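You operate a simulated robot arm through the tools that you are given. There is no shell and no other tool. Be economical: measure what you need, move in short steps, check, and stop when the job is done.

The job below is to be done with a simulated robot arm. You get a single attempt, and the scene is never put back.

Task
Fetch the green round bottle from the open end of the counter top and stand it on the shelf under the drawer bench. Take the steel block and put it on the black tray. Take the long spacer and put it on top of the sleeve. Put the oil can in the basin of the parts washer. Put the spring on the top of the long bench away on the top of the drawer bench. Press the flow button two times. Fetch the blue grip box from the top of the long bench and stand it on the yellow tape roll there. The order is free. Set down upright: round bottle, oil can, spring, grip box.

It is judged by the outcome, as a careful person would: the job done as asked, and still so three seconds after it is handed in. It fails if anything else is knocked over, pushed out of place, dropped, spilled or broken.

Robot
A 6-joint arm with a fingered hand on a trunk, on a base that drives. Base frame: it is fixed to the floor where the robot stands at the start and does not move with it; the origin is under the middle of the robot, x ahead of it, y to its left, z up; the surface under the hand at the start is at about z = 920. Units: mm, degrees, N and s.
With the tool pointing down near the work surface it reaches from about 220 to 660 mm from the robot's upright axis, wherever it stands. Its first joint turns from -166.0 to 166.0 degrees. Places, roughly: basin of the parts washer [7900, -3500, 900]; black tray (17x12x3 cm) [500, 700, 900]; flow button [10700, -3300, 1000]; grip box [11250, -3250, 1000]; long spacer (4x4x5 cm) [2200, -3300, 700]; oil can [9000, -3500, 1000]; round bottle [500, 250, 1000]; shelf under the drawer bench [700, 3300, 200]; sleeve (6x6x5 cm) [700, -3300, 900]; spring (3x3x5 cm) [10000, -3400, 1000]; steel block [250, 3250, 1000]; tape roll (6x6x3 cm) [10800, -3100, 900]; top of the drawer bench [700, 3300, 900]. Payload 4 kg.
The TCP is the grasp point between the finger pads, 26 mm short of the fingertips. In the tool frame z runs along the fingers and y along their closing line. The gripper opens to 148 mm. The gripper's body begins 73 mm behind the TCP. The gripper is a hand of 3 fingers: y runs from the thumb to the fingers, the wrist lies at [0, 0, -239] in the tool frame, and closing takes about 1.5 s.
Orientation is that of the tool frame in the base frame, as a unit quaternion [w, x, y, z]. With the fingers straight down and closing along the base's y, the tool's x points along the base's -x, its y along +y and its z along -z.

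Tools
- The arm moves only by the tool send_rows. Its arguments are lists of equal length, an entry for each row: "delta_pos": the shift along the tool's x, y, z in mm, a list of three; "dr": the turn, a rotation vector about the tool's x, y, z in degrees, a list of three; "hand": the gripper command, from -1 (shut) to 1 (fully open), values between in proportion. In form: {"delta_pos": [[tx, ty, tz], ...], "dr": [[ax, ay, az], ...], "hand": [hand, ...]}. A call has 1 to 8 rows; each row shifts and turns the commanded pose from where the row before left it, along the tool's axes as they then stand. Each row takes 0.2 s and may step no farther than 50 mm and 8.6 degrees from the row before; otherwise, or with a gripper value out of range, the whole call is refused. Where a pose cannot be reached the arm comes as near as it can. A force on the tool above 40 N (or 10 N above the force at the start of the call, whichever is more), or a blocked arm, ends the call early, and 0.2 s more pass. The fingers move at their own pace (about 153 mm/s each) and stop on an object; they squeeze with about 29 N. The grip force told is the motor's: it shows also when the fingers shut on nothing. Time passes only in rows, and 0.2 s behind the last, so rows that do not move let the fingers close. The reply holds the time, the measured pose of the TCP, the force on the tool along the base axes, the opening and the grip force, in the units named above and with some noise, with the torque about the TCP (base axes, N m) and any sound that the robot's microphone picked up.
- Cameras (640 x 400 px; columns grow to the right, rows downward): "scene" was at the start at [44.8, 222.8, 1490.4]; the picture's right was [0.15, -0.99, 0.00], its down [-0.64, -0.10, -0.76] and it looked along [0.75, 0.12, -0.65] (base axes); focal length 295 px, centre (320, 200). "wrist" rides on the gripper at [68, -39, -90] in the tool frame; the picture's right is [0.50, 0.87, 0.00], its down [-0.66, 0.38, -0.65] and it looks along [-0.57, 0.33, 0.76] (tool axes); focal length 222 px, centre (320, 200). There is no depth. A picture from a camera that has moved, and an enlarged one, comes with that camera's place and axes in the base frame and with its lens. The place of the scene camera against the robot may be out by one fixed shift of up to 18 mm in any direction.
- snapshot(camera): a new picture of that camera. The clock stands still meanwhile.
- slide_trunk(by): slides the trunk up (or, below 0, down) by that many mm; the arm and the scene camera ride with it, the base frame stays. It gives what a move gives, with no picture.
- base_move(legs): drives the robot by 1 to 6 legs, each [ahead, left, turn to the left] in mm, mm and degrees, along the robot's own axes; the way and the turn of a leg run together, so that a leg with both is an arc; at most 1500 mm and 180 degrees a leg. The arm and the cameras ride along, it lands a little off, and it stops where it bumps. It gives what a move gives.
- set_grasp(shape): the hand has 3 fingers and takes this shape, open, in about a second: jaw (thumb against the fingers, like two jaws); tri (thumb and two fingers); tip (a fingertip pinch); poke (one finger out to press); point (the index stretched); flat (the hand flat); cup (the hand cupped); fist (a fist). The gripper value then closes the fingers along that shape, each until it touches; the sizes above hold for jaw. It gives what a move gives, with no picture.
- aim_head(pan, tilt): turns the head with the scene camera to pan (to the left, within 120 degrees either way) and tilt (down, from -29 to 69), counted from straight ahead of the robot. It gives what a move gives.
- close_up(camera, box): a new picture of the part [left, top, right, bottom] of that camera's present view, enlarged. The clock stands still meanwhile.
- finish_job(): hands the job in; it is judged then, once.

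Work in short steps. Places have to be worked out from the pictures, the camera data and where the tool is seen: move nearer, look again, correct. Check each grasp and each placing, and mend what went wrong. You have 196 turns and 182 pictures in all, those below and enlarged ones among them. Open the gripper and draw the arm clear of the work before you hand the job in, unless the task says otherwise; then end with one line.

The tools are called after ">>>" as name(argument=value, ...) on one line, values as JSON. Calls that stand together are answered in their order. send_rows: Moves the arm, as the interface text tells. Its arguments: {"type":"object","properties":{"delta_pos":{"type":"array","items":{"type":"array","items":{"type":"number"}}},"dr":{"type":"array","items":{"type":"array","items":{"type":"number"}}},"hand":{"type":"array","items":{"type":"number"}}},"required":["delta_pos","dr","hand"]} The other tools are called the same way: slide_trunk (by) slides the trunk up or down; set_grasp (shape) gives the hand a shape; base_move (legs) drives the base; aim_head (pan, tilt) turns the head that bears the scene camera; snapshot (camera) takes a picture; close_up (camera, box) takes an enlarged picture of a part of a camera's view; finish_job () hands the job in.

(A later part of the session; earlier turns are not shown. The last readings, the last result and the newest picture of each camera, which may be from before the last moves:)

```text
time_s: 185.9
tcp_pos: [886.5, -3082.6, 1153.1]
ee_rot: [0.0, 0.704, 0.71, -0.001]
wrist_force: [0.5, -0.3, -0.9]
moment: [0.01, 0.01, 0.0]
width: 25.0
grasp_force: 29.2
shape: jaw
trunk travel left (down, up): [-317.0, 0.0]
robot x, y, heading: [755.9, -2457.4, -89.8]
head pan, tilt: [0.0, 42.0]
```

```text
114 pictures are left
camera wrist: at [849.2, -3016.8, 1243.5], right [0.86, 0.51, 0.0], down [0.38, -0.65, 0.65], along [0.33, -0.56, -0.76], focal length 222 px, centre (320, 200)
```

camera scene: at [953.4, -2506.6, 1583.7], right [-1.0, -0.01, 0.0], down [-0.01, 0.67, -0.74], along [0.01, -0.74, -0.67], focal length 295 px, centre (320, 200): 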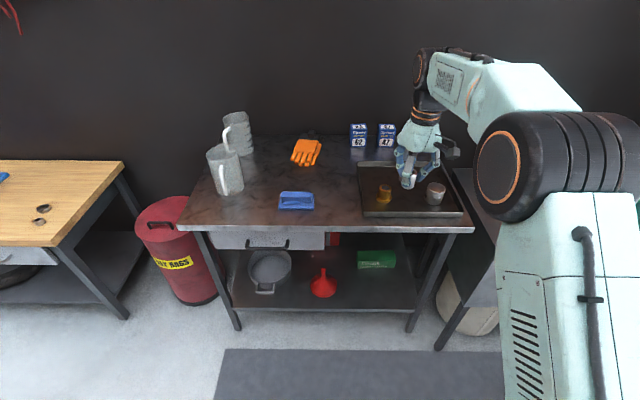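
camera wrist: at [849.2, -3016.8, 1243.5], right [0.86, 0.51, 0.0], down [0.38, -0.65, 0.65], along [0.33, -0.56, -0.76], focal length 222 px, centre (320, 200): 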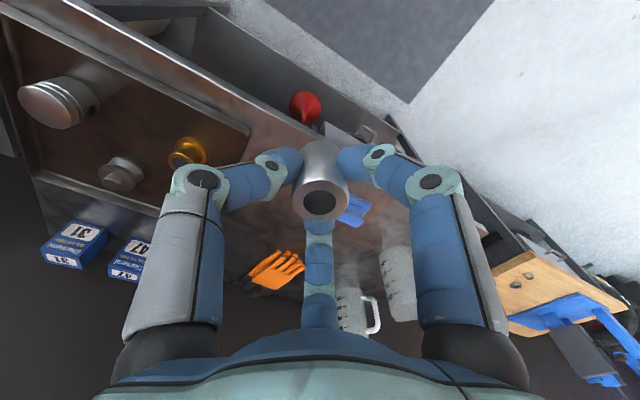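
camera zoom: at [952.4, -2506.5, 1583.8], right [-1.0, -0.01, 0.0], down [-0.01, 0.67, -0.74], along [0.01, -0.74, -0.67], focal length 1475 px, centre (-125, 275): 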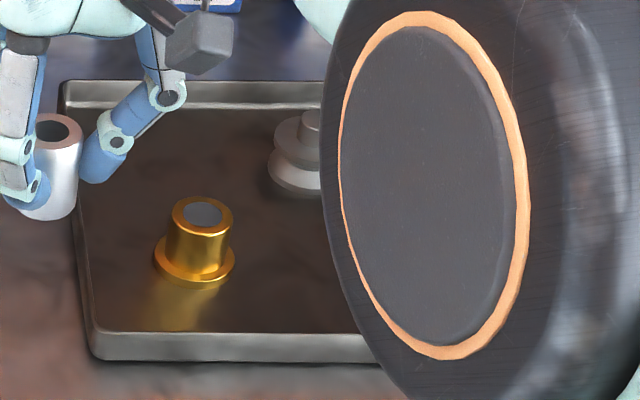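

The brass flanged bush is the sleeve; the others are a piston and a spool. Bring the hand back near it and look from the wrist.

>>> send_rows(delta_pos=[[0, -45, 0], [0, -45, 0], [0, -45, 0], [0, 0, 0]], dr=[[0, 0, 0], [0, 0, 0], [0, 0, 0], [0, 0, 0]], hand=[-1, -1, -1, -1])

>>> base_move(legs=[[0, -50, -0.3]])

>>> snapshot(camera="wrist")

>>> close_up(camera="scene", box=[305, 145, 433, 225])

```text
time_s: 186.9
tcp_pos: [753.9, -3080.9, 1153.8]
ee_rot: [-0.001, 0.704, 0.71, -0.001]
wrist_force: [1.0, -0.1, -0.9]
moment: [0.0, -0.01, -0.04]
width: 24.9
grasp_force: 28.5
shape: jaw
trunk travel left (down, up): [-317.0, 0.0]
robot x, y, heading: [758.4, -2455.2, -89.7]
head pan, tilt: [0.0, 42.0]
```

```text
time_s: 188.0
tcp_pos: [700.4, -3082.7, 1154.0]
ee_rot: [-0.001, 0.706, 0.708, -0.001]
wrist_force: [0.0, 0.1, -0.9]
moment: [0.01, -0.02, 0.0]
width: 25.0
grasp_force: 29.4
shape: jaw
trunk travel left (down, up): [-317.0, 0.0]
robot x, y, heading: [707.9, -2460.8, -89.4]
head pan, tilt: [0.0, 42.0]
```

```text
113 pictures are left
camera wrist: at [662.1, -3014.7, 1244.6], right [0.86, 0.5, 0.0], down [0.38, -0.65, 0.65], along [0.33, -0.57, -0.76], focal length 222 px, centre (320, 200)
```

wrist: 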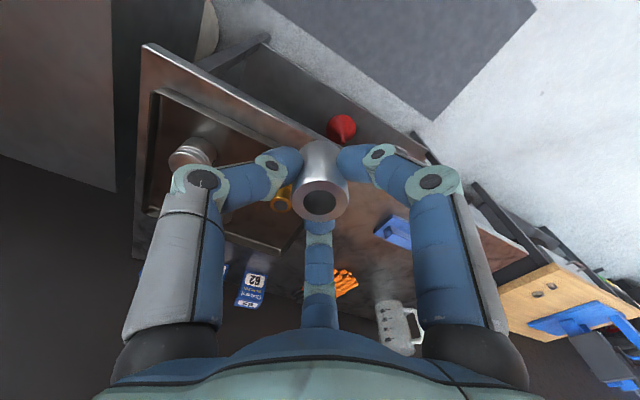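

```text
5.00 times, centred on (369, 185) of scene
camera zoom: at [903.7, -2508.3, 1583.7], right [-1.0, -0.01, 0.0], down [0.0, 0.67, -0.74], along [0.0, -0.74, -0.67], focal length 1475 px, centre (75, 275)
```

zoom: 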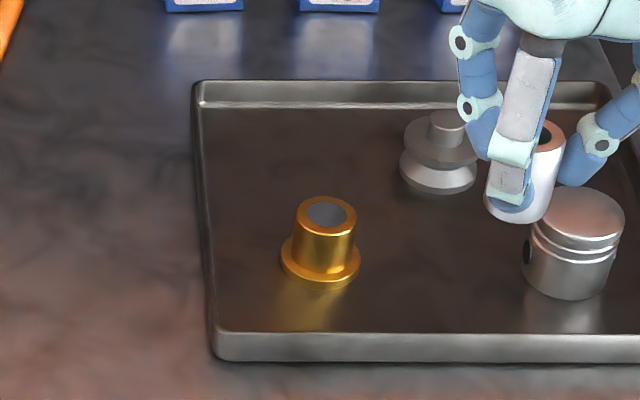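

I'll drive so the hand is nearly above the sleeve; then it appears in the clear upper part of the wrist view.

>>> base_move(legs=[[150, 40, -0.5]])

>>> snapshot(camera="wrist")

>>> snapshot(camera="scene")

```text
time_s: 189.4
tcp_pos: [735.4, -3231.6, 1153.6]
ee_rot: [-0.001, 0.709, 0.705, -0.001]
wrist_force: [-1.0, -0.4, -0.6]
moment: [0.03, 0.0, 0.02]
width: 24.9
grasp_force: 28.7
shape: jaw
trunk travel left (down, up): [-317.0, 0.0]
robot x, y, heading: [750.7, -2606.7, -90.1]
head pan, tilt: [0.0, 42.0]
```

```text
111 pictures are left
camera wrist: at [697.8, -3163.9, 1244.0], right [0.87, 0.49, 0.0], down [0.38, -0.66, 0.65], along [0.32, -0.57, -0.76], focal length 222 px, centre (320, 200)
```

wrist: 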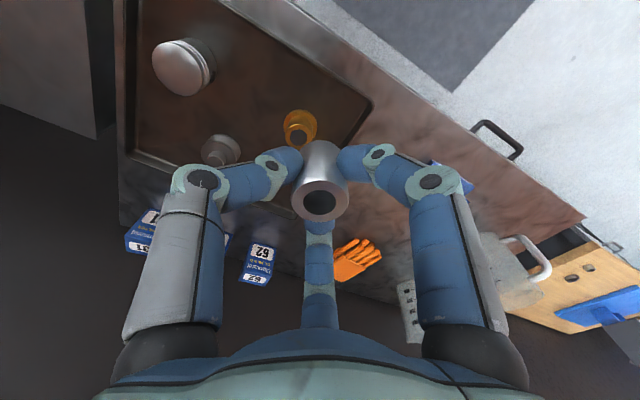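

```text
110 pictures are left
camera scene: at [944.1, -2660.1, 1583.5], right [-1.0, 0.0, 0.0], down [0.0, 0.67, -0.74], along [0.0, -0.74, -0.67], focal length 295 px, centre (320, 200)
```

scene: 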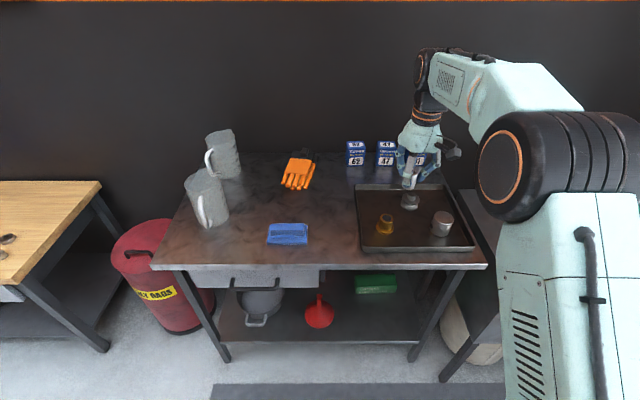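

Lower the trunk 70 for a second wrist view from the same spot.

>>> slide_trunk(by=-70)

>>> snapshot(camera="wrist")

>>> close_up(camera="scene", box=[345, 140, 473, 220])

```text
time_s: 190.5
tcp_pos: [735.9, -3232.0, 1085.2]
ee_rot: [0.0, 0.709, 0.705, -0.001]
wrist_force: [-0.5, 0.6, -1.2]
moment: [0.0, 0.01, 0.01]
width: 25.0
grasp_force: 28.5
shape: jaw
trunk travel left (down, up): [-247.0, 70.0]
robot x, y, heading: [745.5, -2607.3, -90.1]
head pan, tilt: [0.0, 42.0]
```

```text
109 pictures are left
camera wrist: at [697.6, -3164.2, 1174.7], right [0.87, 0.49, 0.0], down [0.38, -0.66, 0.65], along [0.32, -0.57, -0.76], focal length 222 px, centre (320, 200)
```

wrist: 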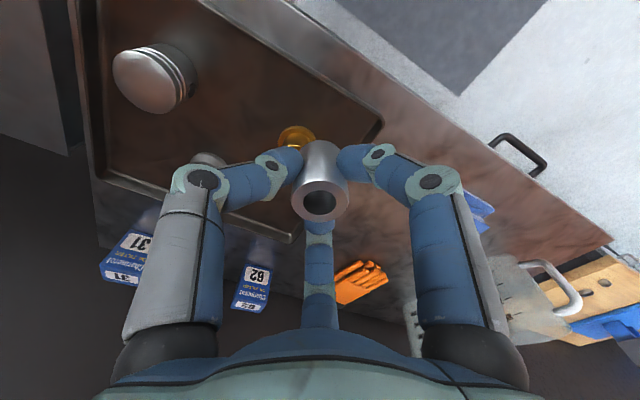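

```text
5.00 times, centred on (409, 180) of scene
camera zoom: at [943.8, -2666.3, 1510.2], right [-1.0, 0.0, 0.0], down [0.0, 0.67, -0.74], along [0.0, -0.74, -0.67], focal length 1475 px, centre (-125, 300)
```

zoom: 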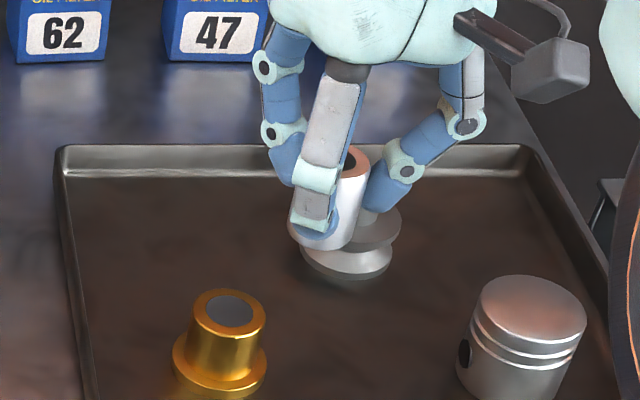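

Consistent solution: the sleeve is near (738,-3300), table around z 875, lower than I assumed. Move 68 further ahead and lower a bit, then look.

>>> base_move(legs=[[62, 0, 0]])

>>> slide_trunk(by=-30)

>>> snapshot(camera="wrist")

>>> close_up(camera="scene", box=[345, 160, 473, 240])

```text
time_s: 191.5
tcp_pos: [735.9, -3295.7, 1082.5]
ee_rot: [-0.001, 0.709, 0.706, -0.001]
wrist_force: [0.3, -0.6, -1.3]
moment: [0.04, 0.0, 0.0]
width: 25.1
grasp_force: 29.0
shape: jaw
trunk travel left (down, up): [-247.0, 70.0]
robot x, y, heading: [748.4, -2668.5, -90.1]
head pan, tilt: [0.0, 42.0]
```

```text
time_s: 192.2
tcp_pos: [736.4, -3294.5, 1054.2]
ee_rot: [-0.001, 0.709, 0.705, 0.0]
wrist_force: [0.1, 0.2, -0.4]
moment: [0.0, -0.01, -0.01]
width: 24.8
grasp_force: 28.6
shape: jaw
trunk travel left (down, up): [-217.0, 100.0]
robot x, y, heading: [746.6, -2672.7, -90.4]
head pan, tilt: [0.0, 42.0]
```

```text
107 pictures are left
camera wrist: at [697.9, -3226.6, 1144.5], right [0.87, 0.5, 0.0], down [0.38, -0.66, 0.65], along [0.32, -0.57, -0.76], focal length 222 px, centre (320, 200)
```

wrist: 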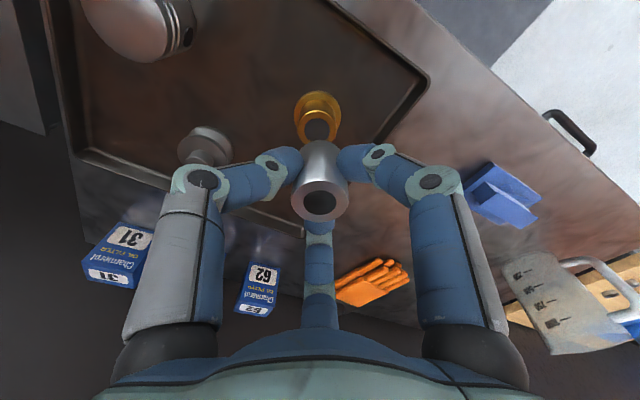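

```text
5.00 times, centred on (409, 200) of scene
camera zoom: at [943.7, -2729.8, 1479.9], right [-1.0, 0.0, 0.0], down [0.0, 0.67, -0.74], along [0.0, -0.74, -0.67], focal length 1475 px, centre (-125, 200)
```

zoom: 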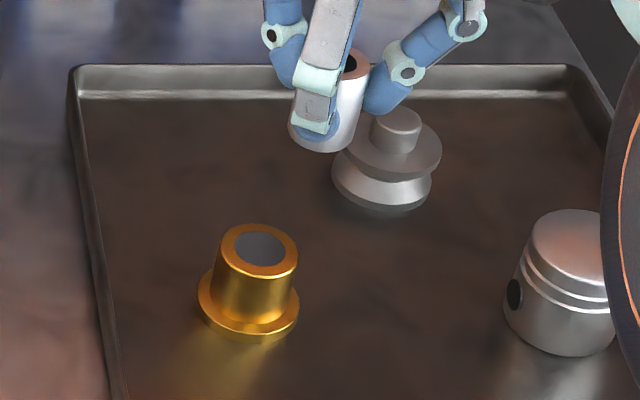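

Using the known 60 mm flange size in both views, the sleeve is at (746.5,-3320), top about z 900. Align and lower to 40 mm above it.

>>> send_rows(delta_pos=[[-13, 5, 0], [-12, 5, 0], [0, 0, 25], [0, 0, 25], [0, 0, 0]], dr=[[0, 0, 0], [0, 0, 0], [0, 0, 0], [0, 0, 0], [0, 0, 0]], hand=[-1, -1, -1, -1, -1])

>>> snapshot(camera="wrist")

>>> close_up(camera="scene", box=[345, 170, 473, 250])

```text
time_s: 193.4
tcp_pos: [745.0, -3320.1, 1001.7]
ee_rot: [-0.001, 0.709, 0.705, -0.001]
wrist_force: [-0.1, 0.2, -0.3]
moment: [-0.02, -0.01, 0.01]
width: 25.0
grasp_force: 29.1
shape: jaw
trunk travel left (down, up): [-217.0, 100.0]
robot x, y, heading: [748.1, -2666.4, -90.1]
head pan, tilt: [0.0, 42.0]
```

```text
105 pictures are left
camera wrist: at [707.4, -3252.3, 1093.7], right [0.87, 0.49, 0.0], down [0.38, -0.66, 0.65], along [0.32, -0.57, -0.76], focal length 222 px, centre (320, 200)
```

wrist: 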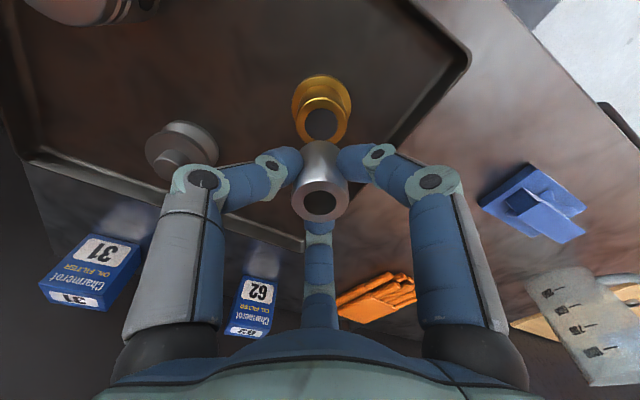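

```text
5.00 times, centred on (409, 210) of scene
camera zoom: at [943.7, -2729.3, 1480.0], right [-1.0, 0.0, 0.0], down [0.0, 0.67, -0.74], along [0.0, -0.74, -0.67], focal length 1475 px, centre (-125, 150)
```

zoom: 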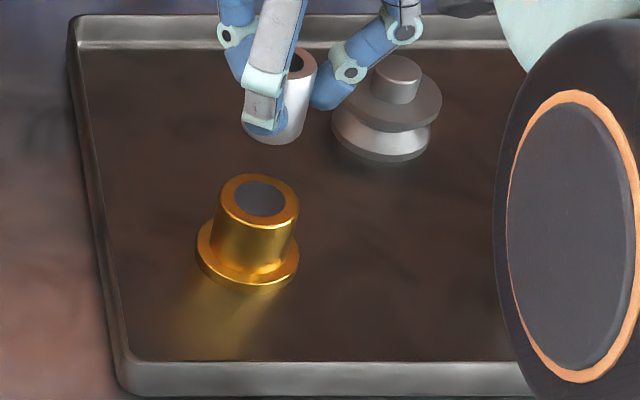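

Wrist and scene agree within 5 mm. Lower 30 more and check alignment close up.

>>> send_rows(delta_pos=[[1, -1, 15], [0, 0, 15], [0, 0, 0]], dr=[[0, 0, 0], [0, 0, 0], [0, 0, 0]], hand=[-1, -1, -1])

>>> close_up(camera="wrist", box=[240, 50, 400, 250])

>>> close_up(camera="scene", box=[365, 180, 445, 230])

```text
time_s: 194.2
tcp_pos: [743.6, -3317.7, 972.5]
ee_rot: [0.0, 0.709, 0.705, 0.0]
wrist_force: [-0.2, -0.8, -0.4]
moment: [0.0, 0.0, 0.0]
width: 24.7
grasp_force: 28.9
shape: jaw
trunk travel left (down, up): [-217.0, 100.0]
robot x, y, heading: [746.0, -2674.2, -90.1]
head pan, tilt: [0.0, 42.0]
```

```text
2.00 times, centred on (320, 150) of wrist
camera zoom: at [706.4, -3250.5, 1063.4], right [0.87, 0.49, 0.0], down [0.38, -0.66, 0.65], along [0.32, -0.57, -0.76], focal length 444 px, centre (320, 300)
```

zoom: 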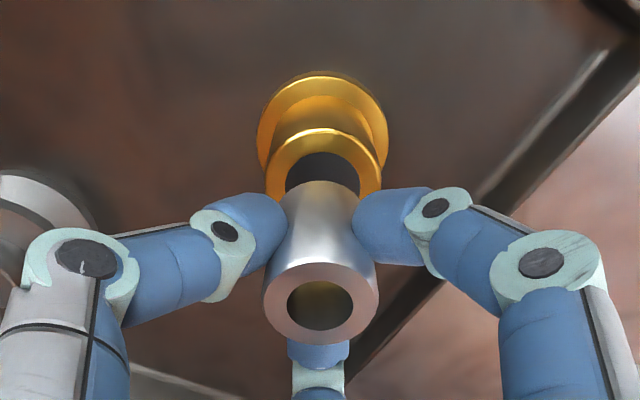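

```text
8.00 times, centred on (405, 205) of scene
camera zoom: at [943.7, -2729.5, 1479.9], right [-1.0, 0.0, 0.0], down [0.0, 0.67, -0.74], along [0.0, -0.74, -0.67], focal length 2360 px, centre (-360, 160)
```

zoom: 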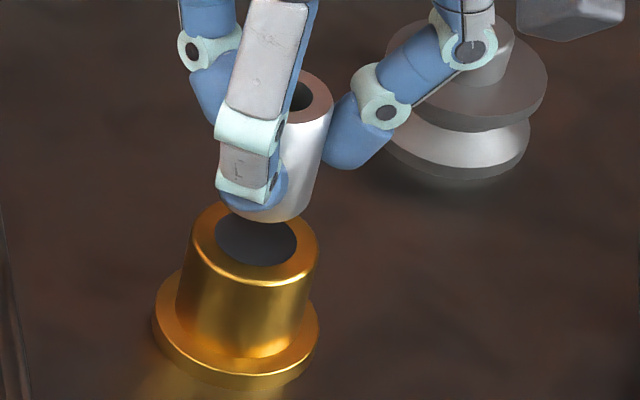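

Projection puts the spacer right over the sleeve top. Lower gently to contact.

>>> send_rows(delta_pos=[[0, 0, 10], [0, 0, 4], [0, 0, 3], [0, 0, 3], [0, 0, 3], [0, 0, 0]], dr=[[0, 0, 0], [0, 0, 0], [0, 0, 0], [0, 0, 0], [0, 0, 0], [0, 0, 0]], hand=[-1, -1, -1, -1, -1, -1])

>>> close_up(camera="scene", box=[365, 180, 445, 230])

>>> close_up(camera="wrist", box=[240, 50, 400, 250])

```text
time_s: 195.6
tcp_pos: [743.6, -3317.7, 952.3]
ee_rot: [0.001, 0.709, 0.706, -0.002]
wrist_force: [0.4, -1.0, 17.1]
moment: [-0.09, 0.03, 0.0]
width: 25.5
grasp_force: 29.0
shape: jaw
trunk travel left (down, up): [-217.0, 100.0]
robot x, y, heading: [748.9, -2676.2, -90.1]
head pan, tilt: [0.0, 42.0]
```

```text
8.00 times, centred on (405, 205) of scene
camera zoom: at [943.7, -2727.9, 1480.1], right [-1.0, 0.0, 0.0], down [0.0, 0.67, -0.74], along [0.0, -0.74, -0.67], focal length 2360 px, centre (-360, 160)
```

zoom: 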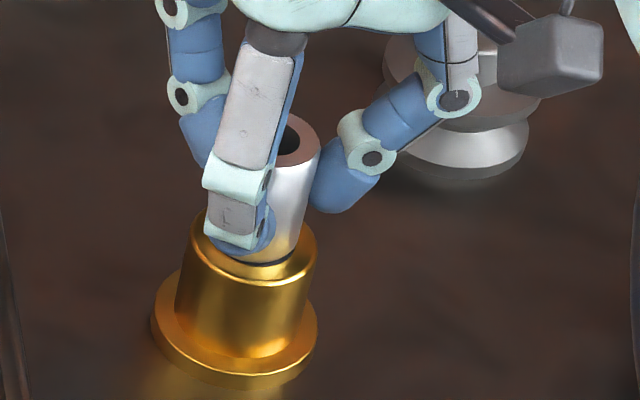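

```text
2.00 times, centred on (320, 150) of wrist
camera zoom: at [706.5, -3249.8, 1043.2], right [0.87, 0.49, 0.0], down [0.38, -0.65, 0.66], along [0.32, -0.57, -0.75], focal length 444 px, centre (320, 300)
```

zoom: 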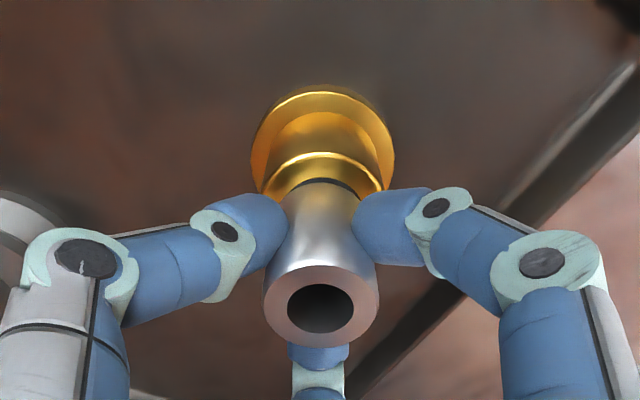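

Resting on the sleeve but about 4 mm too far forward (a sliver of the hole shows at the front). Lift 3 mm, shift back 4, and set down again.

>>> send_rows(delta_pos=[[0, 0, -5], [4, 0, 0], [0, 0, 0], [0, 0, 3], [0, 0, 2], [0, 0, 0]], dr=[[0, 0, 0], [0, 0, 0], [0, 0, 0], [0, 0, 0], [0, 0, 0], [0, 0, 0]], hand=[-1, -1, -1, -1, -1, -1])

>>> close_up(camera="scene", box=[365, 180, 445, 230])

>>> close_up(camera="wrist", box=[240, 50, 400, 250])

```text
time_s: 197.0
tcp_pos: [744.3, -3313.7, 952.4]
ee_rot: [0.001, 0.709, 0.705, -0.001]
wrist_force: [1.2, -0.9, 15.9]
moment: [-0.03, -0.04, 0.0]
width: 25.3
grasp_force: 29.1
shape: jaw
trunk travel left (down, up): [-217.0, 100.0]
robot x, y, heading: [747.7, -2670.2, -90.0]
head pan, tilt: [0.0, 42.0]
```

```text
8.00 times, centred on (405, 205) of scene
camera zoom: at [943.9, -2728.1, 1480.1], right [-1.0, 0.0, 0.0], down [0.0, 0.67, -0.74], along [0.0, -0.74, -0.67], focal length 2360 px, centre (-360, 160)
```

zoom: 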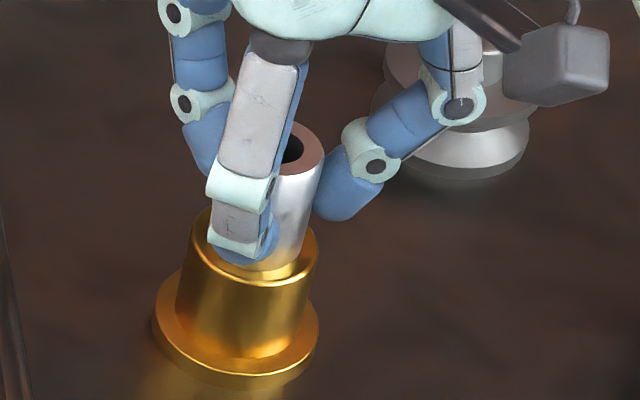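

```text
2.00 times, centred on (320, 150) of wrist
camera zoom: at [706.2, -3245.8, 1043.3], right [0.87, 0.49, 0.0], down [0.38, -0.65, 0.66], along [0.32, -0.57, -0.76], focal length 444 px, centre (320, 300)
```

zoom: 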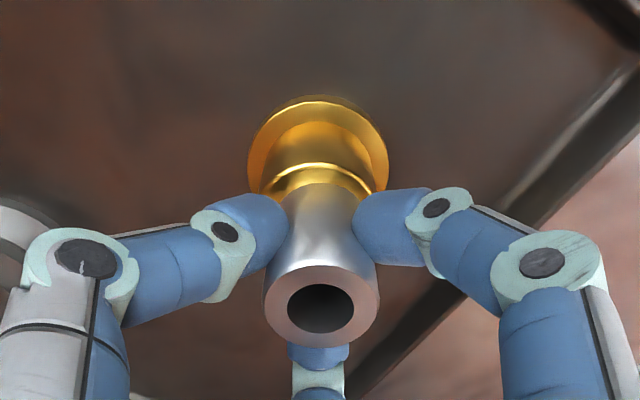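

Centred now. Release gently and lift straight up.

>>> send_rows(delta_pos=[[0, 0, -0.5], [0, 0, 0], [0, 0, 0], [0, 0, 0], [0, 0, -15], [0, 0, -35], [0, 0, -45], [0, 0, -45]], dr=[[0, 0, 0], [0, 0, 0], [0, 0, 0], [0, 0, 0], [0, 0, 0], [0, 0, 0], [0, 0, 0], [0, 0, 0]], hand=[-0.5, -0.35, -0.2, -0.1, -0.1, -0.1, -0.1, -0.1])

>>> close_up(camera="scene", box=[345, 160, 473, 240])

```text
time_s: 198.8
tcp_pos: [743.9, -3305.9, 1088.7]
ee_rot: [-0.001, 0.709, 0.705, -0.001]
wrist_force: [0.0, -0.7, -1.1]
moment: [-0.05, -0.02, 0.0]
width: 66.2
grasp_force: 0.0
shape: jaw
out of reach, approached as far as the arm can: row 8
trunk travel left (down, up): [-217.0, 100.0]
robot x, y, heading: [751.6, -2672.1, -89.9]
head pan, tilt: [0.0, 42.0]
```

```text
5.00 times, centred on (409, 200) of scene
camera zoom: at [943.7, -2728.3, 1480.0], right [-1.0, 0.0, 0.0], down [0.0, 0.67, -0.74], along [0.0, -0.74, -0.67], focal length 1475 px, centre (-125, 200)
```

zoom: 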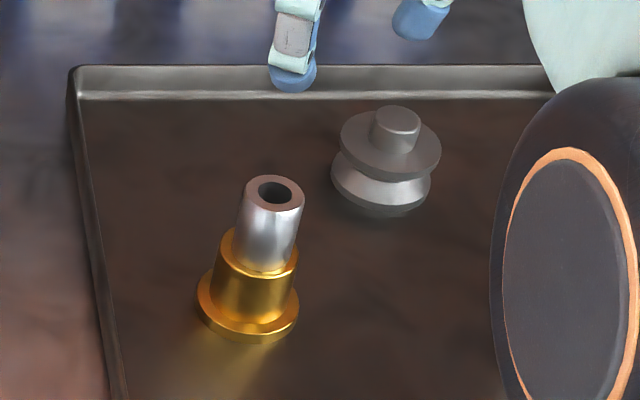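

Spacer stands on the sleeve. Now back out, pass the cart, and turn towards +x to head for the washer area.

>>> slide_trunk(by=100)

>>> base_move(legs=[[220, 0, 0], [-440, 0, 0], [0, 1250, 0], [-800, 0, 0], [0, 0, 90]])

>>> aim_head(pan=0, tilt=10)

>>> snapshot(camera="scene")

```text
time_s: 200.2
tcp_pos: [744.3, -3305.9, 1189.3]
ee_rot: [0.0, 0.709, 0.705, -0.001]
wrist_force: [0.3, 0.4, 0.1]
moment: [0.01, -0.04, -0.01]
width: 66.1
grasp_force: 0.0
shape: jaw
trunk travel left (down, up): [-317.0, 0.0]
robot x, y, heading: [749.2, -2670.6, -89.9]
head pan, tilt: [0.0, 42.0]
```

```text
time_s: 222.5
tcp_pos: [2612.8, -1642.5, 1189.1]
ee_rot: [0.0, 0.009, 1.0, 0.0]
wrist_force: [0.1, 0.0, -0.5]
moment: [0.01, -0.02, 0.01]
width: 66.7
grasp_force: 0.1
shape: jaw
trunk travel left (down, up): [-317.0, 0.0]
robot x, y, heading: [1975.2, -1632.1, -0.8]
head pan, tilt: [0.0, 42.0]
```

```text
time_s: 223.5
tcp_pos: [2612.5, -1641.8, 1188.4]
ee_rot: [0.0, 0.008, 1.0, -0.001]
wrist_force: [0.1, 0.1, 0.1]
moment: [0.0, 0.03, 0.0]
width: 66.0
grasp_force: 0.1
shape: jaw
trunk travel left (down, up): [-317.0, 0.0]
robot x, y, heading: [1977.6, -1634.9, -1.0]
head pan, tilt: [0.0, 10.0]
```

```text
96 pictures are left
camera scene: at [2026.6, -1422.7, 1634.3], right [-0.01, -1.0, 0.0], down [-0.17, 0.0, -0.98], along [0.98, -0.01, -0.17], focal length 295 px, centre (320, 200)
```

scene: 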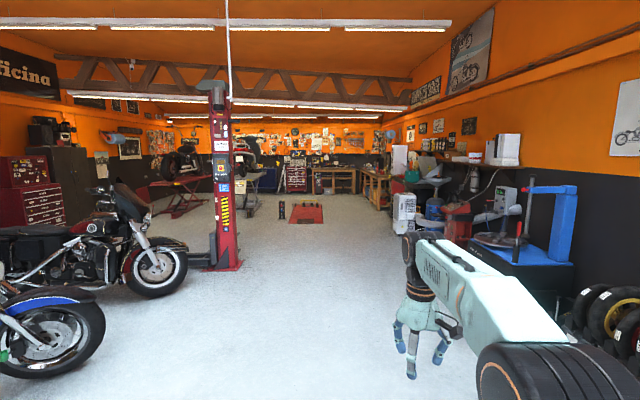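

The aisle ahead is clear. Drive forward about 6 m along it.

>>> base_move(legs=[[1500, 0, 0.9], [1500, 0, 0], [1500, 0, 0], [1500, 0, 0]])

>>> aim_head(pan=-60, tilt=18)

>>> snapshot(camera="scene")

>>> aim_head(pan=-15, tilt=15)

>>> snapshot(camera="scene")

```text
time_s: 252.0
tcp_pos: [8605.9, -1550.9, 1188.2]
ee_rot: [0.0, 0.011, 1.0, -0.001]
wrist_force: [0.5, -0.3, 0.7]
moment: [0.01, 0.01, 0.03]
width: 66.5
grasp_force: 0.1
shape: jaw
trunk travel left (down, up): [-317.0, 0.0]
robot x, y, heading: [7970.2, -1538.2, -1.0]
head pan, tilt: [0.0, 10.0]
```

```text
time_s: 253.3
tcp_pos: [8606.2, -1550.7, 1188.4]
ee_rot: [0.0, 0.01, 1.0, -0.001]
wrist_force: [1.1, 0.3, 0.2]
moment: [0.0, 0.02, -0.03]
width: 66.4
grasp_force: 0.1
shape: jaw
trunk travel left (down, up): [-317.0, 0.0]
robot x, y, heading: [7969.9, -1539.1, -0.8]
head pan, tilt: [-60.0, 18.0]
```

```text
95 pictures are left
camera scene: at [7972.6, -1409.5, 1621.3], right [-0.87, -0.49, 0.0], down [-0.15, 0.27, -0.95], along [0.46, -0.83, -0.31], focal length 295 px, centre (320, 200)
```

scene: 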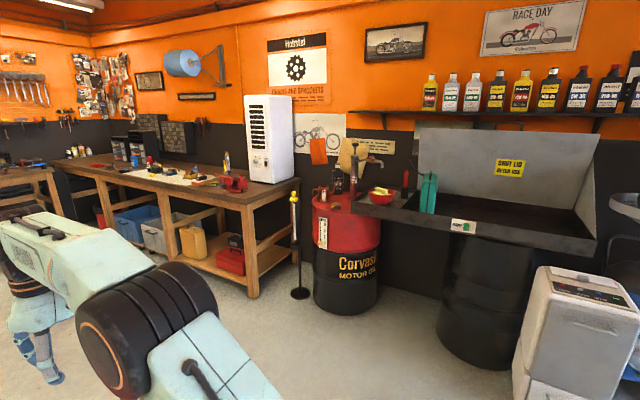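

```text
time_s: 254.4
tcp_pos: [8605.5, -1551.3, 1188.7]
ee_rot: [0.0, 0.011, 1.0, 0.0]
wrist_force: [-0.7, 0.7, 0.5]
moment: [0.01, 0.02, 0.0]
width: 66.4
grasp_force: 0.0
shape: jaw
trunk travel left (down, up): [-317.0, 0.0]
robot x, y, heading: [7970.2, -1539.4, -0.9]
head pan, tilt: [-15.0, 15.0]
```

```text
94 pictures are left
camera scene: at [8017.0, -1353.7, 1626.2], right [-0.28, -0.96, 0.0], down [-0.25, 0.07, -0.97], along [0.93, -0.27, -0.26], focal length 295 px, centre (320, 200)
```

scene: 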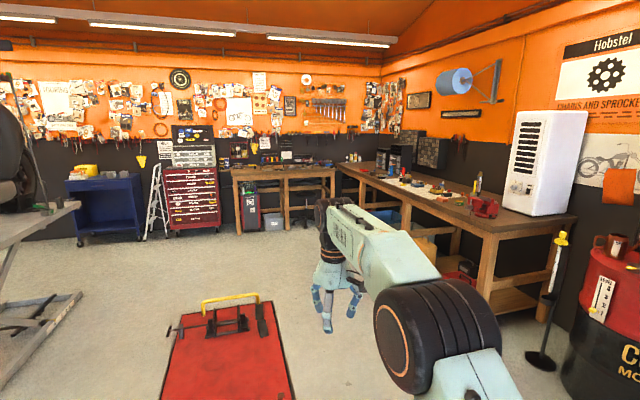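

Found: parts washer, red barrel with items (oil can), and the long bench. Turn to face it (heading -90) and move to the barrel.

>>> base_move(legs=[[0, 0, -89], [700, 930, 0]])

>>> aim_head(pan=-15, tilt=28)

>>> snapshot(camera="scene")

```text
time_s: 266.7
tcp_pos: [8927.0, -2854.8, 1189.4]
ee_rot: [0.0, 0.703, 0.711, 0.0]
wrist_force: [0.1, -0.3, -0.6]
moment: [-0.01, 0.03, 0.0]
width: 66.2
grasp_force: 0.3
shape: jaw
trunk travel left (down, up): [-317.0, 0.0]
robot x, y, heading: [8920.3, -2218.6, -89.3]
head pan, tilt: [-15.0, 15.0]
```

```text
time_s: 267.4
tcp_pos: [8925.8, -2856.2, 1189.7]
ee_rot: [-0.002, 0.704, 0.71, -0.001]
wrist_force: [0.6, -0.6, 0.0]
moment: [-0.02, 0.0, 0.02]
width: 66.5
grasp_force: 0.1
shape: jaw
trunk travel left (down, up): [-317.0, 0.0]
robot x, y, heading: [8919.5, -2218.8, -89.2]
head pan, tilt: [-15.0, 28.0]
```

```text
93 pictures are left
camera scene: at [9092.3, -2272.6, 1605.2], right [-0.97, 0.24, 0.0], down [0.11, 0.45, -0.88], along [-0.22, -0.86, -0.47], focal length 295 px, centre (320, 200)
```

scene: 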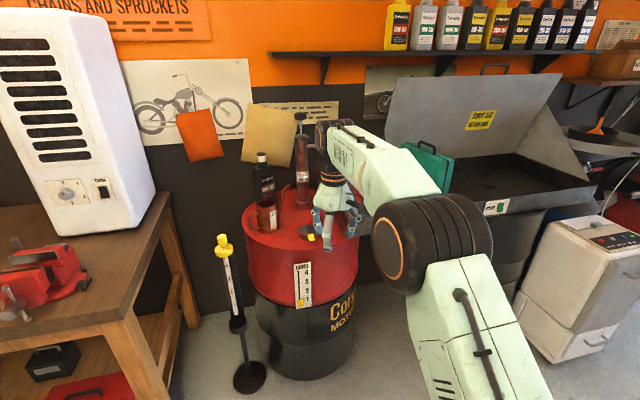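

>>> close_up(camera="scene", box=[230, 130, 390, 230])

>>> snapshot(camera="wrist")

```text
4.00 times, centred on (310, 180) of scene
camera zoom: at [9092.3, -2272.6, 1605.2], right [-0.97, 0.24, 0.0], down [0.11, 0.45, -0.88], along [-0.22, -0.86, -0.47], focal length 1180 px, centre (360, 280)
```

zoom: 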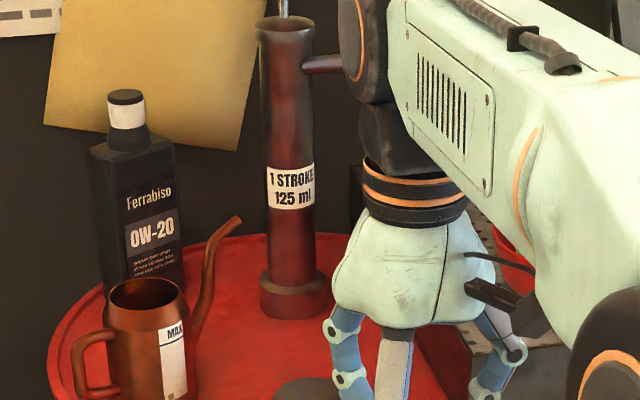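

```text
91 pictures are left
camera wrist: at [8887.5, -2788.9, 1279.2], right [0.86, 0.51, 0.0], down [0.39, -0.65, 0.65], along [0.33, -0.56, -0.76], focal length 222 px, centre (320, 200)
```

wrist: 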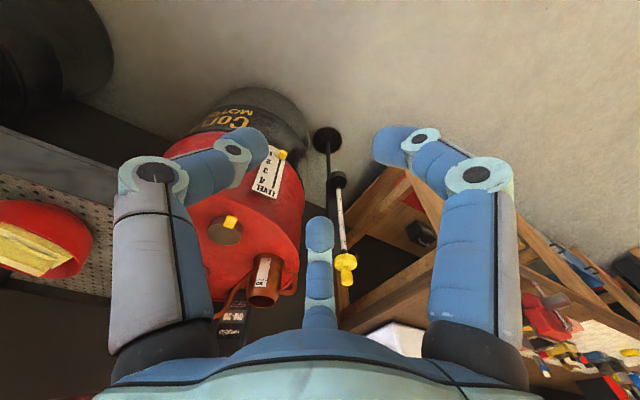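

The copper jug with handle and spout must be the oil can. I'll take a tighter look at its base, handle and spout.

>>> close_up(camera="scene", box=[232, 175, 328, 235])

>>> close_up(camera="wrist", box=[180, 190, 340, 340])

```text
6.67 times, centred on (280, 205) of scene
camera zoom: at [9092.3, -2272.6, 1605.2], right [-0.97, 0.24, 0.0], down [0.11, 0.45, -0.88], along [-0.22, -0.86, -0.47], focal length 1967 px, centre (587, 167)
```

zoom: 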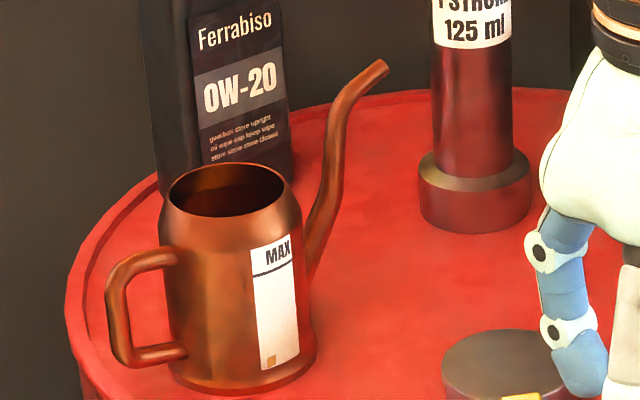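

```text
2.67 times, centred on (260, 265) of wrist
camera zoom: at [8887.5, -2788.9, 1279.2], right [0.86, 0.51, 0.0], down [0.39, -0.65, 0.65], along [0.33, -0.56, -0.76], focal length 592 px, centre (480, 27)
```

zoom: 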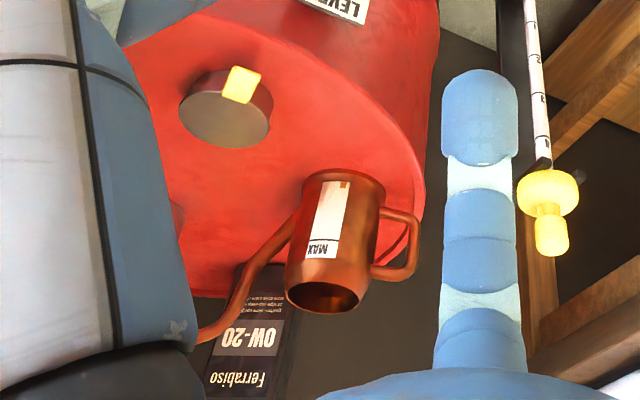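

Oil can: body axis near (9043,-3330), rim about z 1030, handle and spout on an axis about 25° off x. I'll turn the hand 65° so the fingers miss handle and spout, open it, and drive near.

>>> send_rows(delta_pos=[[0, 0, 0], [0, 0, 0], [0, 0, 0], [0, 0, 0], [0, 0, 0], [0, 0, 0], [0, 0, 0], [0, 0, 0]], dr=[[0, 0, 8.1], [0, 0, 8.1], [0, 0, 8.1], [0, 0, 8.1], [0, 0, 8.1], [0, 0, 8.1], [0, 0, 8.1], [0, 0, 8.1]], hand=[1, 1, 1, 1, 1, 1, 1, 1])

>>> base_move(legs=[[440, 112, -0.8]])

>>> snapshot(camera="wrist")

>>> snapshot(camera="scene")

```text
time_s: 269.2
tcp_pos: [8926.2, -2855.3, 1189.3]
ee_rot: [0.001, 0.975, 0.222, -0.001]
wrist_force: [-0.1, -0.4, -0.1]
moment: [0.02, -0.01, 0.02]
width: 147.7
grasp_force: 0.0
shape: jaw
trunk travel left (down, up): [-317.0, 0.0]
robot x, y, heading: [8920.8, -2216.2, -89.1]
head pan, tilt: [-15.0, 28.0]
```

```text
time_s: 271.9
tcp_pos: [9037.1, -3287.6, 1188.2]
ee_rot: [0.0, 0.975, 0.22, -0.001]
wrist_force: [-0.7, 0.3, 0.2]
moment: [0.03, 0.01, 0.0]
width: 148.1
grasp_force: 0.0
shape: jaw
trunk travel left (down, up): [-317.0, 0.0]
robot x, y, heading: [9034.9, -2651.0, -89.9]
head pan, tilt: [-15.0, 28.0]
```

```text
88 pictures are left
camera wrist: at [9083.3, -3224.0, 1279.0], right [0.82, -0.57, 0.0], down [-0.43, -0.62, 0.65], along [-0.37, -0.54, -0.76], focal length 222 px, centre (320, 200)
```

wrist: 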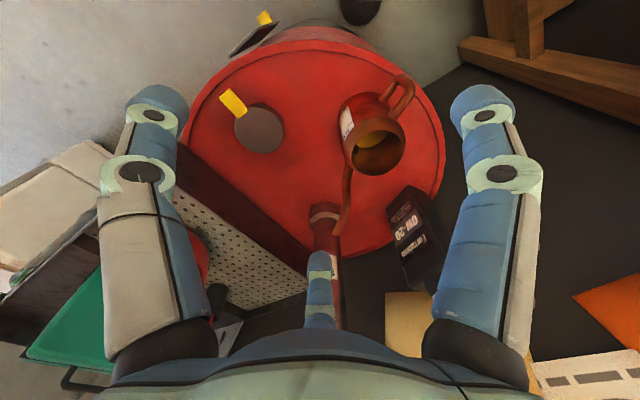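

```text
87 pictures are left
camera scene: at [9209.2, -2706.1, 1605.1], right [-0.97, 0.25, 0.0], down [0.12, 0.45, -0.88], along [-0.22, -0.85, -0.47], focal length 295 px, centre (320, 200)
```

scene: 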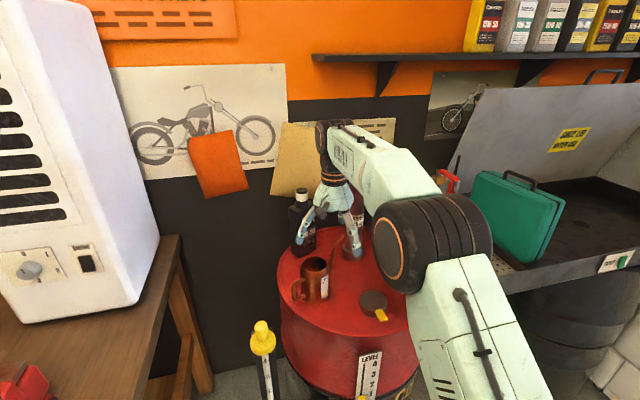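

Triangulating the two wrist views: rim at about (9064,-3400, z 992), barrel top lower than assumed. Move over it and lower the trunk a little, then look again.

>>> base_move(legs=[[108, 27, 0]])

>>> slide_trunk(by=-70)

>>> snapshot(camera="wrist")

>>> snapshot(camera="scene")

```text
time_s: 273.1
tcp_pos: [9063.7, -3395.6, 1188.2]
ee_rot: [0.0, 0.976, 0.217, -0.001]
wrist_force: [-0.1, -0.6, -0.2]
moment: [0.03, 0.02, 0.02]
width: 147.9
grasp_force: 0.1
shape: jaw
trunk travel left (down, up): [-317.0, 0.0]
robot x, y, heading: [9065.2, -2760.3, -90.0]
head pan, tilt: [-15.0, 28.0]
```

```text
time_s: 274.2
tcp_pos: [9064.3, -3395.0, 1120.3]
ee_rot: [0.0, 0.976, 0.218, 0.0]
wrist_force: [0.2, 0.3, -0.3]
moment: [-0.01, -0.01, 0.03]
width: 148.3
grasp_force: 0.2
shape: jaw
trunk travel left (down, up): [-247.0, 70.0]
robot x, y, heading: [9062.6, -2756.9, -89.7]
head pan, tilt: [-15.0, 28.0]
```

```text
86 pictures are left
camera wrist: at [9109.1, -3331.6, 1209.3], right [0.82, -0.57, 0.0], down [-0.43, -0.62, 0.66], along [-0.37, -0.54, -0.76], focal length 222 px, centre (320, 200)
```

wrist: 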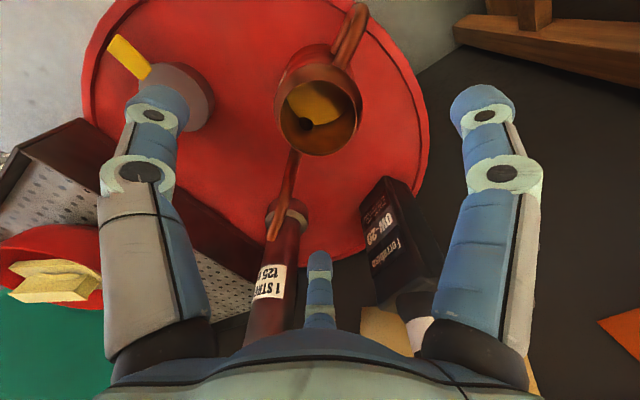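

```text
85 pictures are left
camera scene: at [9236.3, -2820.0, 1531.7], right [-0.97, 0.25, 0.0], down [0.12, 0.45, -0.88], along [-0.23, -0.85, -0.47], focal length 295 px, centre (320, 200)
```

scene: 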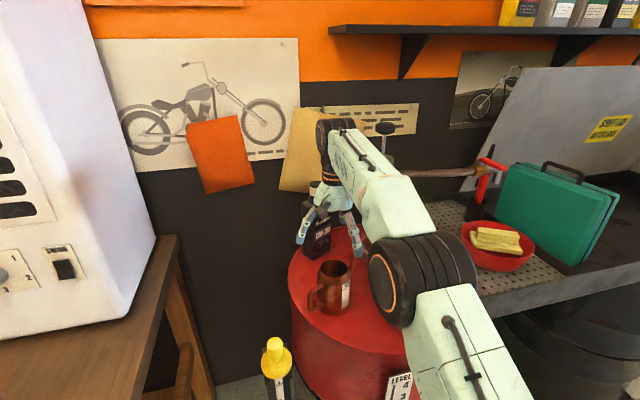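

The rim sits exactly on the wrist view's vertical line, so I'm centred. Fine-tune yaw by 6°, then lower to TCP 1000 and check.

>>> send_rows(delta_pos=[[0, 0, 0], [0, 0, 0]], dr=[[0, 0, -6], [0, 0, 0]], hand=[1, 1])

>>> slide_trunk(by=-120)

>>> snapshot(camera="wrist")

>>> close_up(camera="scene", box=[260, 150, 420, 250])

```text
time_s: 274.8
tcp_pos: [9063.4, -3394.9, 1117.9]
ee_rot: [0.0, 0.963, 0.27, 0.0]
wrist_force: [0.2, -0.1, 0.1]
moment: [-0.01, -0.03, 0.0]
width: 147.8
grasp_force: 0.0
shape: jaw
trunk travel left (down, up): [-247.0, 70.0]
robot x, y, heading: [9062.8, -2758.3, -90.0]
head pan, tilt: [-15.0, 28.0]
```

```text
time_s: 276.3
tcp_pos: [9063.8, -3394.8, 999.5]
ee_rot: [0.0, 0.963, 0.269, -0.001]
wrist_force: [-0.1, 0.0, 0.6]
moment: [0.01, 0.02, -0.05]
width: 147.8
grasp_force: 0.1
shape: jaw
trunk travel left (down, up): [-127.0, 190.0]
robot x, y, heading: [9062.3, -2759.5, -89.7]
head pan, tilt: [-15.0, 28.0]
```

```text
84 pictures are left
camera wrist: at [9102.2, -3326.6, 1089.6], right [0.88, -0.48, 0.0], down [-0.36, -0.66, 0.66], along [-0.32, -0.57, -0.76], focal length 222 px, centre (320, 200)
```

wrist: 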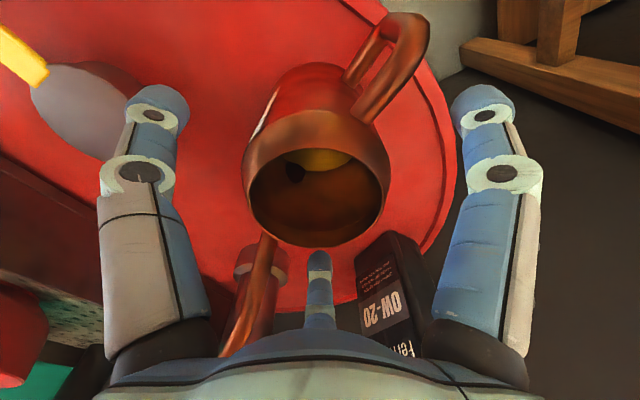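

```text
4.00 times, centred on (340, 200) of scene
camera zoom: at [9236.3, -2832.2, 1413.6], right [-0.97, 0.25, 0.0], down [0.12, 0.45, -0.88], along [-0.23, -0.85, -0.47], focal length 1180 px, centre (240, 200)
```

zoom: 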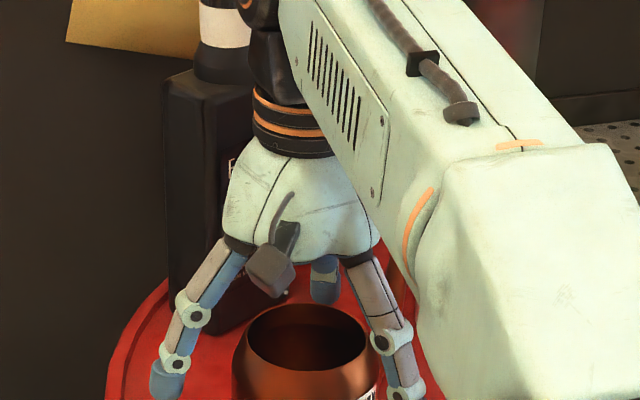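

Rim is at about z 985, well centred. Descend 62 with the arm and check before closing.

>>> send_rows(delta_pos=[[0, -1, 16], [0, -1, 16], [0, 0, 15], [0, 0, 15], [0, 0, 0]], dr=[[0, 0, 0], [0, 0, 0], [0, 0, 0], [0, 0, 0], [0, 0, 0]], hand=[1, 1, 1, 1, 1])

>>> snapshot(camera="wrist")

```text
time_s: 277.5
tcp_pos: [9060.3, -3392.3, 940.4]
ee_rot: [0.004, 0.963, 0.269, -0.002]
wrist_force: [-5.4, -11.7, 32.7]
moment: [-0.64, 0.4, 0.03]
width: 147.7
grasp_force: 0.0
shape: jaw
trunk travel left (down, up): [-127.0, 190.0]
robot x, y, heading: [9061.7, -2757.3, -89.5]
head pan, tilt: [-15.0, 28.0]
```

```text
82 pictures are left
camera wrist: at [9099.6, -3324.2, 1030.5], right [0.88, -0.48, 0.0], down [-0.36, -0.66, 0.66], along [-0.32, -0.58, -0.75], focal length 222 px, centre (320, 200)
```

wrist: 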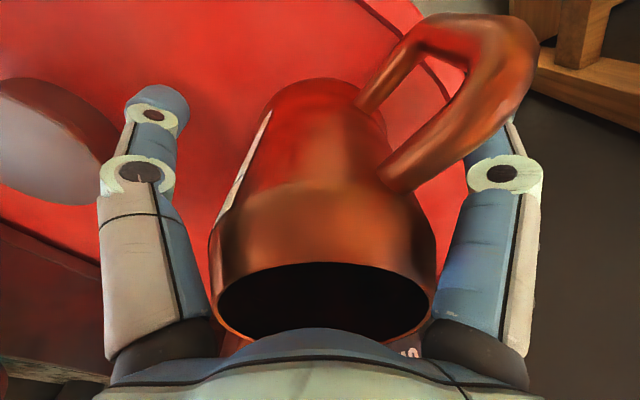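

The palm is touching the rim (33 N). Raise 12 mm, then close.

>>> send_rows(delta_pos=[[0, 1, -6], [0, 1, -6], [0, 0, 0]], dr=[[0, 0, 0], [0, 0, 0], [0, 0, 0]], hand=[1, 1, 1])

>>> send_rows(delta_pos=[[0, 0, 0], [0, 0, 0], [0, 0, 0], [0, 0, 0], [0, 0, 0], [0, 0, 0], [0, 0, 0]], dr=[[0, 0, 0], [0, 0, 0], [0, 0, 0], [0, 0, 0], [0, 0, 0], [0, 0, 0], [0, 0, 0]], hand=[0.7, 0.5, 0.3, 0.1, -0.2, -1, -1])

>>> snapshot(camera="wrist")

```text
time_s: 278.3
tcp_pos: [9064.8, -3393.8, 947.7]
ee_rot: [0.0, 0.963, 0.269, 0.0]
wrist_force: [1.4, -1.0, 0.5]
moment: [0.0, 0.03, 0.0]
width: 147.7
grasp_force: 0.1
shape: jaw
trunk travel left (down, up): [-127.0, 190.0]
robot x, y, heading: [9063.8, -2758.3, -90.0]
head pan, tilt: [-15.0, 28.0]
```

```text
time_s: 279.9
tcp_pos: [9064.1, -3393.3, 948.8]
ee_rot: [0.001, 0.963, 0.269, -0.001]
wrist_force: [-0.3, 0.7, -0.5]
moment: [-0.01, 0.04, -0.03]
width: 78.3
grasp_force: 28.3
shape: jaw
trunk travel left (down, up): [-127.0, 190.0]
robot x, y, heading: [9064.2, -2758.9, -89.8]
head pan, tilt: [-15.0, 28.0]
```

```text
81 pictures are left
camera wrist: at [9102.3, -3326.4, 1039.4], right [0.88, -0.48, 0.0], down [-0.36, -0.66, 0.65], along [-0.32, -0.57, -0.76], focal length 222 px, centre (320, 200)
```

wrist: 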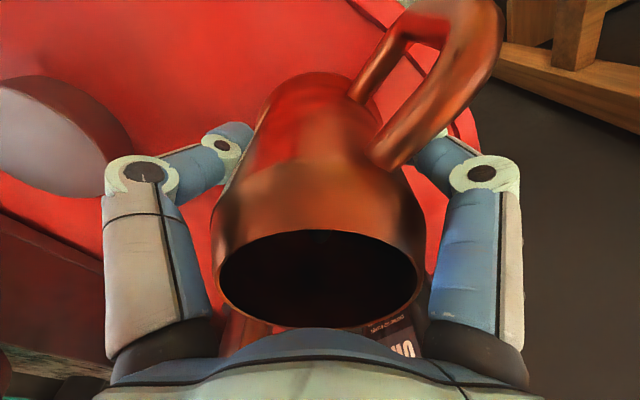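

Gripped at width 78. Lift 20 mm and check.

>>> send_rows(delta_pos=[[0, 0, -7], [0, 0, -7], [0, 0, -8], [0, 0, 0]], dr=[[0, 0, 0], [0, 0, 0], [0, 0, 0], [0, 0, 0]], hand=[-1, -1, -1, -1])

>>> snapshot(camera="wrist")

>>> close_up(camera="scene", box=[260, 190, 420, 290])

```text
time_s: 280.9
tcp_pos: [9062.7, -3395.2, 970.1]
ee_rot: [0.0, 0.963, 0.269, -0.001]
wrist_force: [0.3, -0.5, -4.1]
moment: [0.03, -0.04, 0.0]
width: 78.3
grasp_force: 28.9
shape: jaw
trunk travel left (down, up): [-127.0, 190.0]
robot x, y, heading: [9063.8, -2759.1, -89.9]
head pan, tilt: [-15.0, 28.0]
```

```text
80 pictures are left
camera wrist: at [9101.4, -3327.0, 1060.6], right [0.88, -0.48, 0.0], down [-0.36, -0.66, 0.65], along [-0.32, -0.57, -0.76], focal length 222 px, centre (320, 200)
```

wrist: 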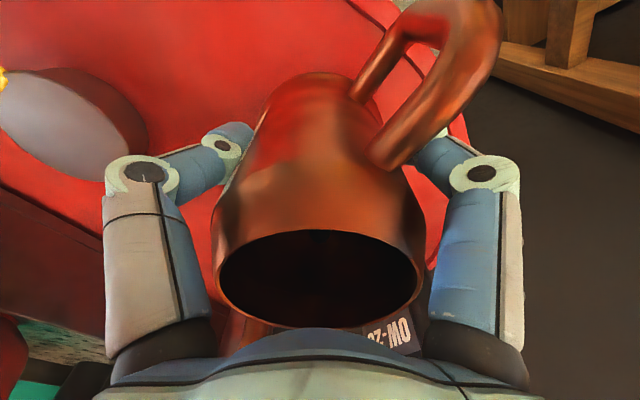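

```text
4.00 times, centred on (340, 240) of scene
camera zoom: at [9236.4, -2832.7, 1413.5], right [-0.97, 0.25, 0.0], down [0.12, 0.45, -0.88], along [-0.23, -0.85, -0.47], focal length 1180 px, centre (240, 40)
```

zoom: 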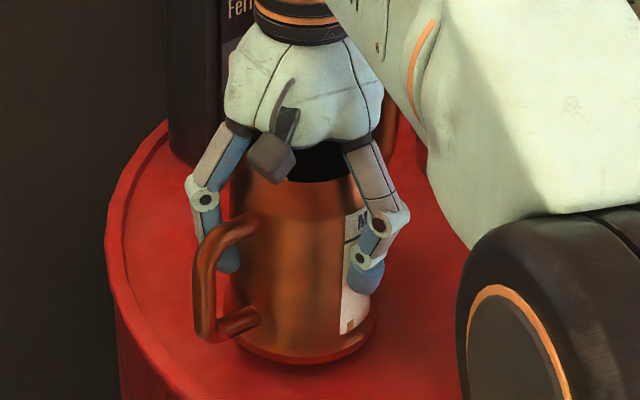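

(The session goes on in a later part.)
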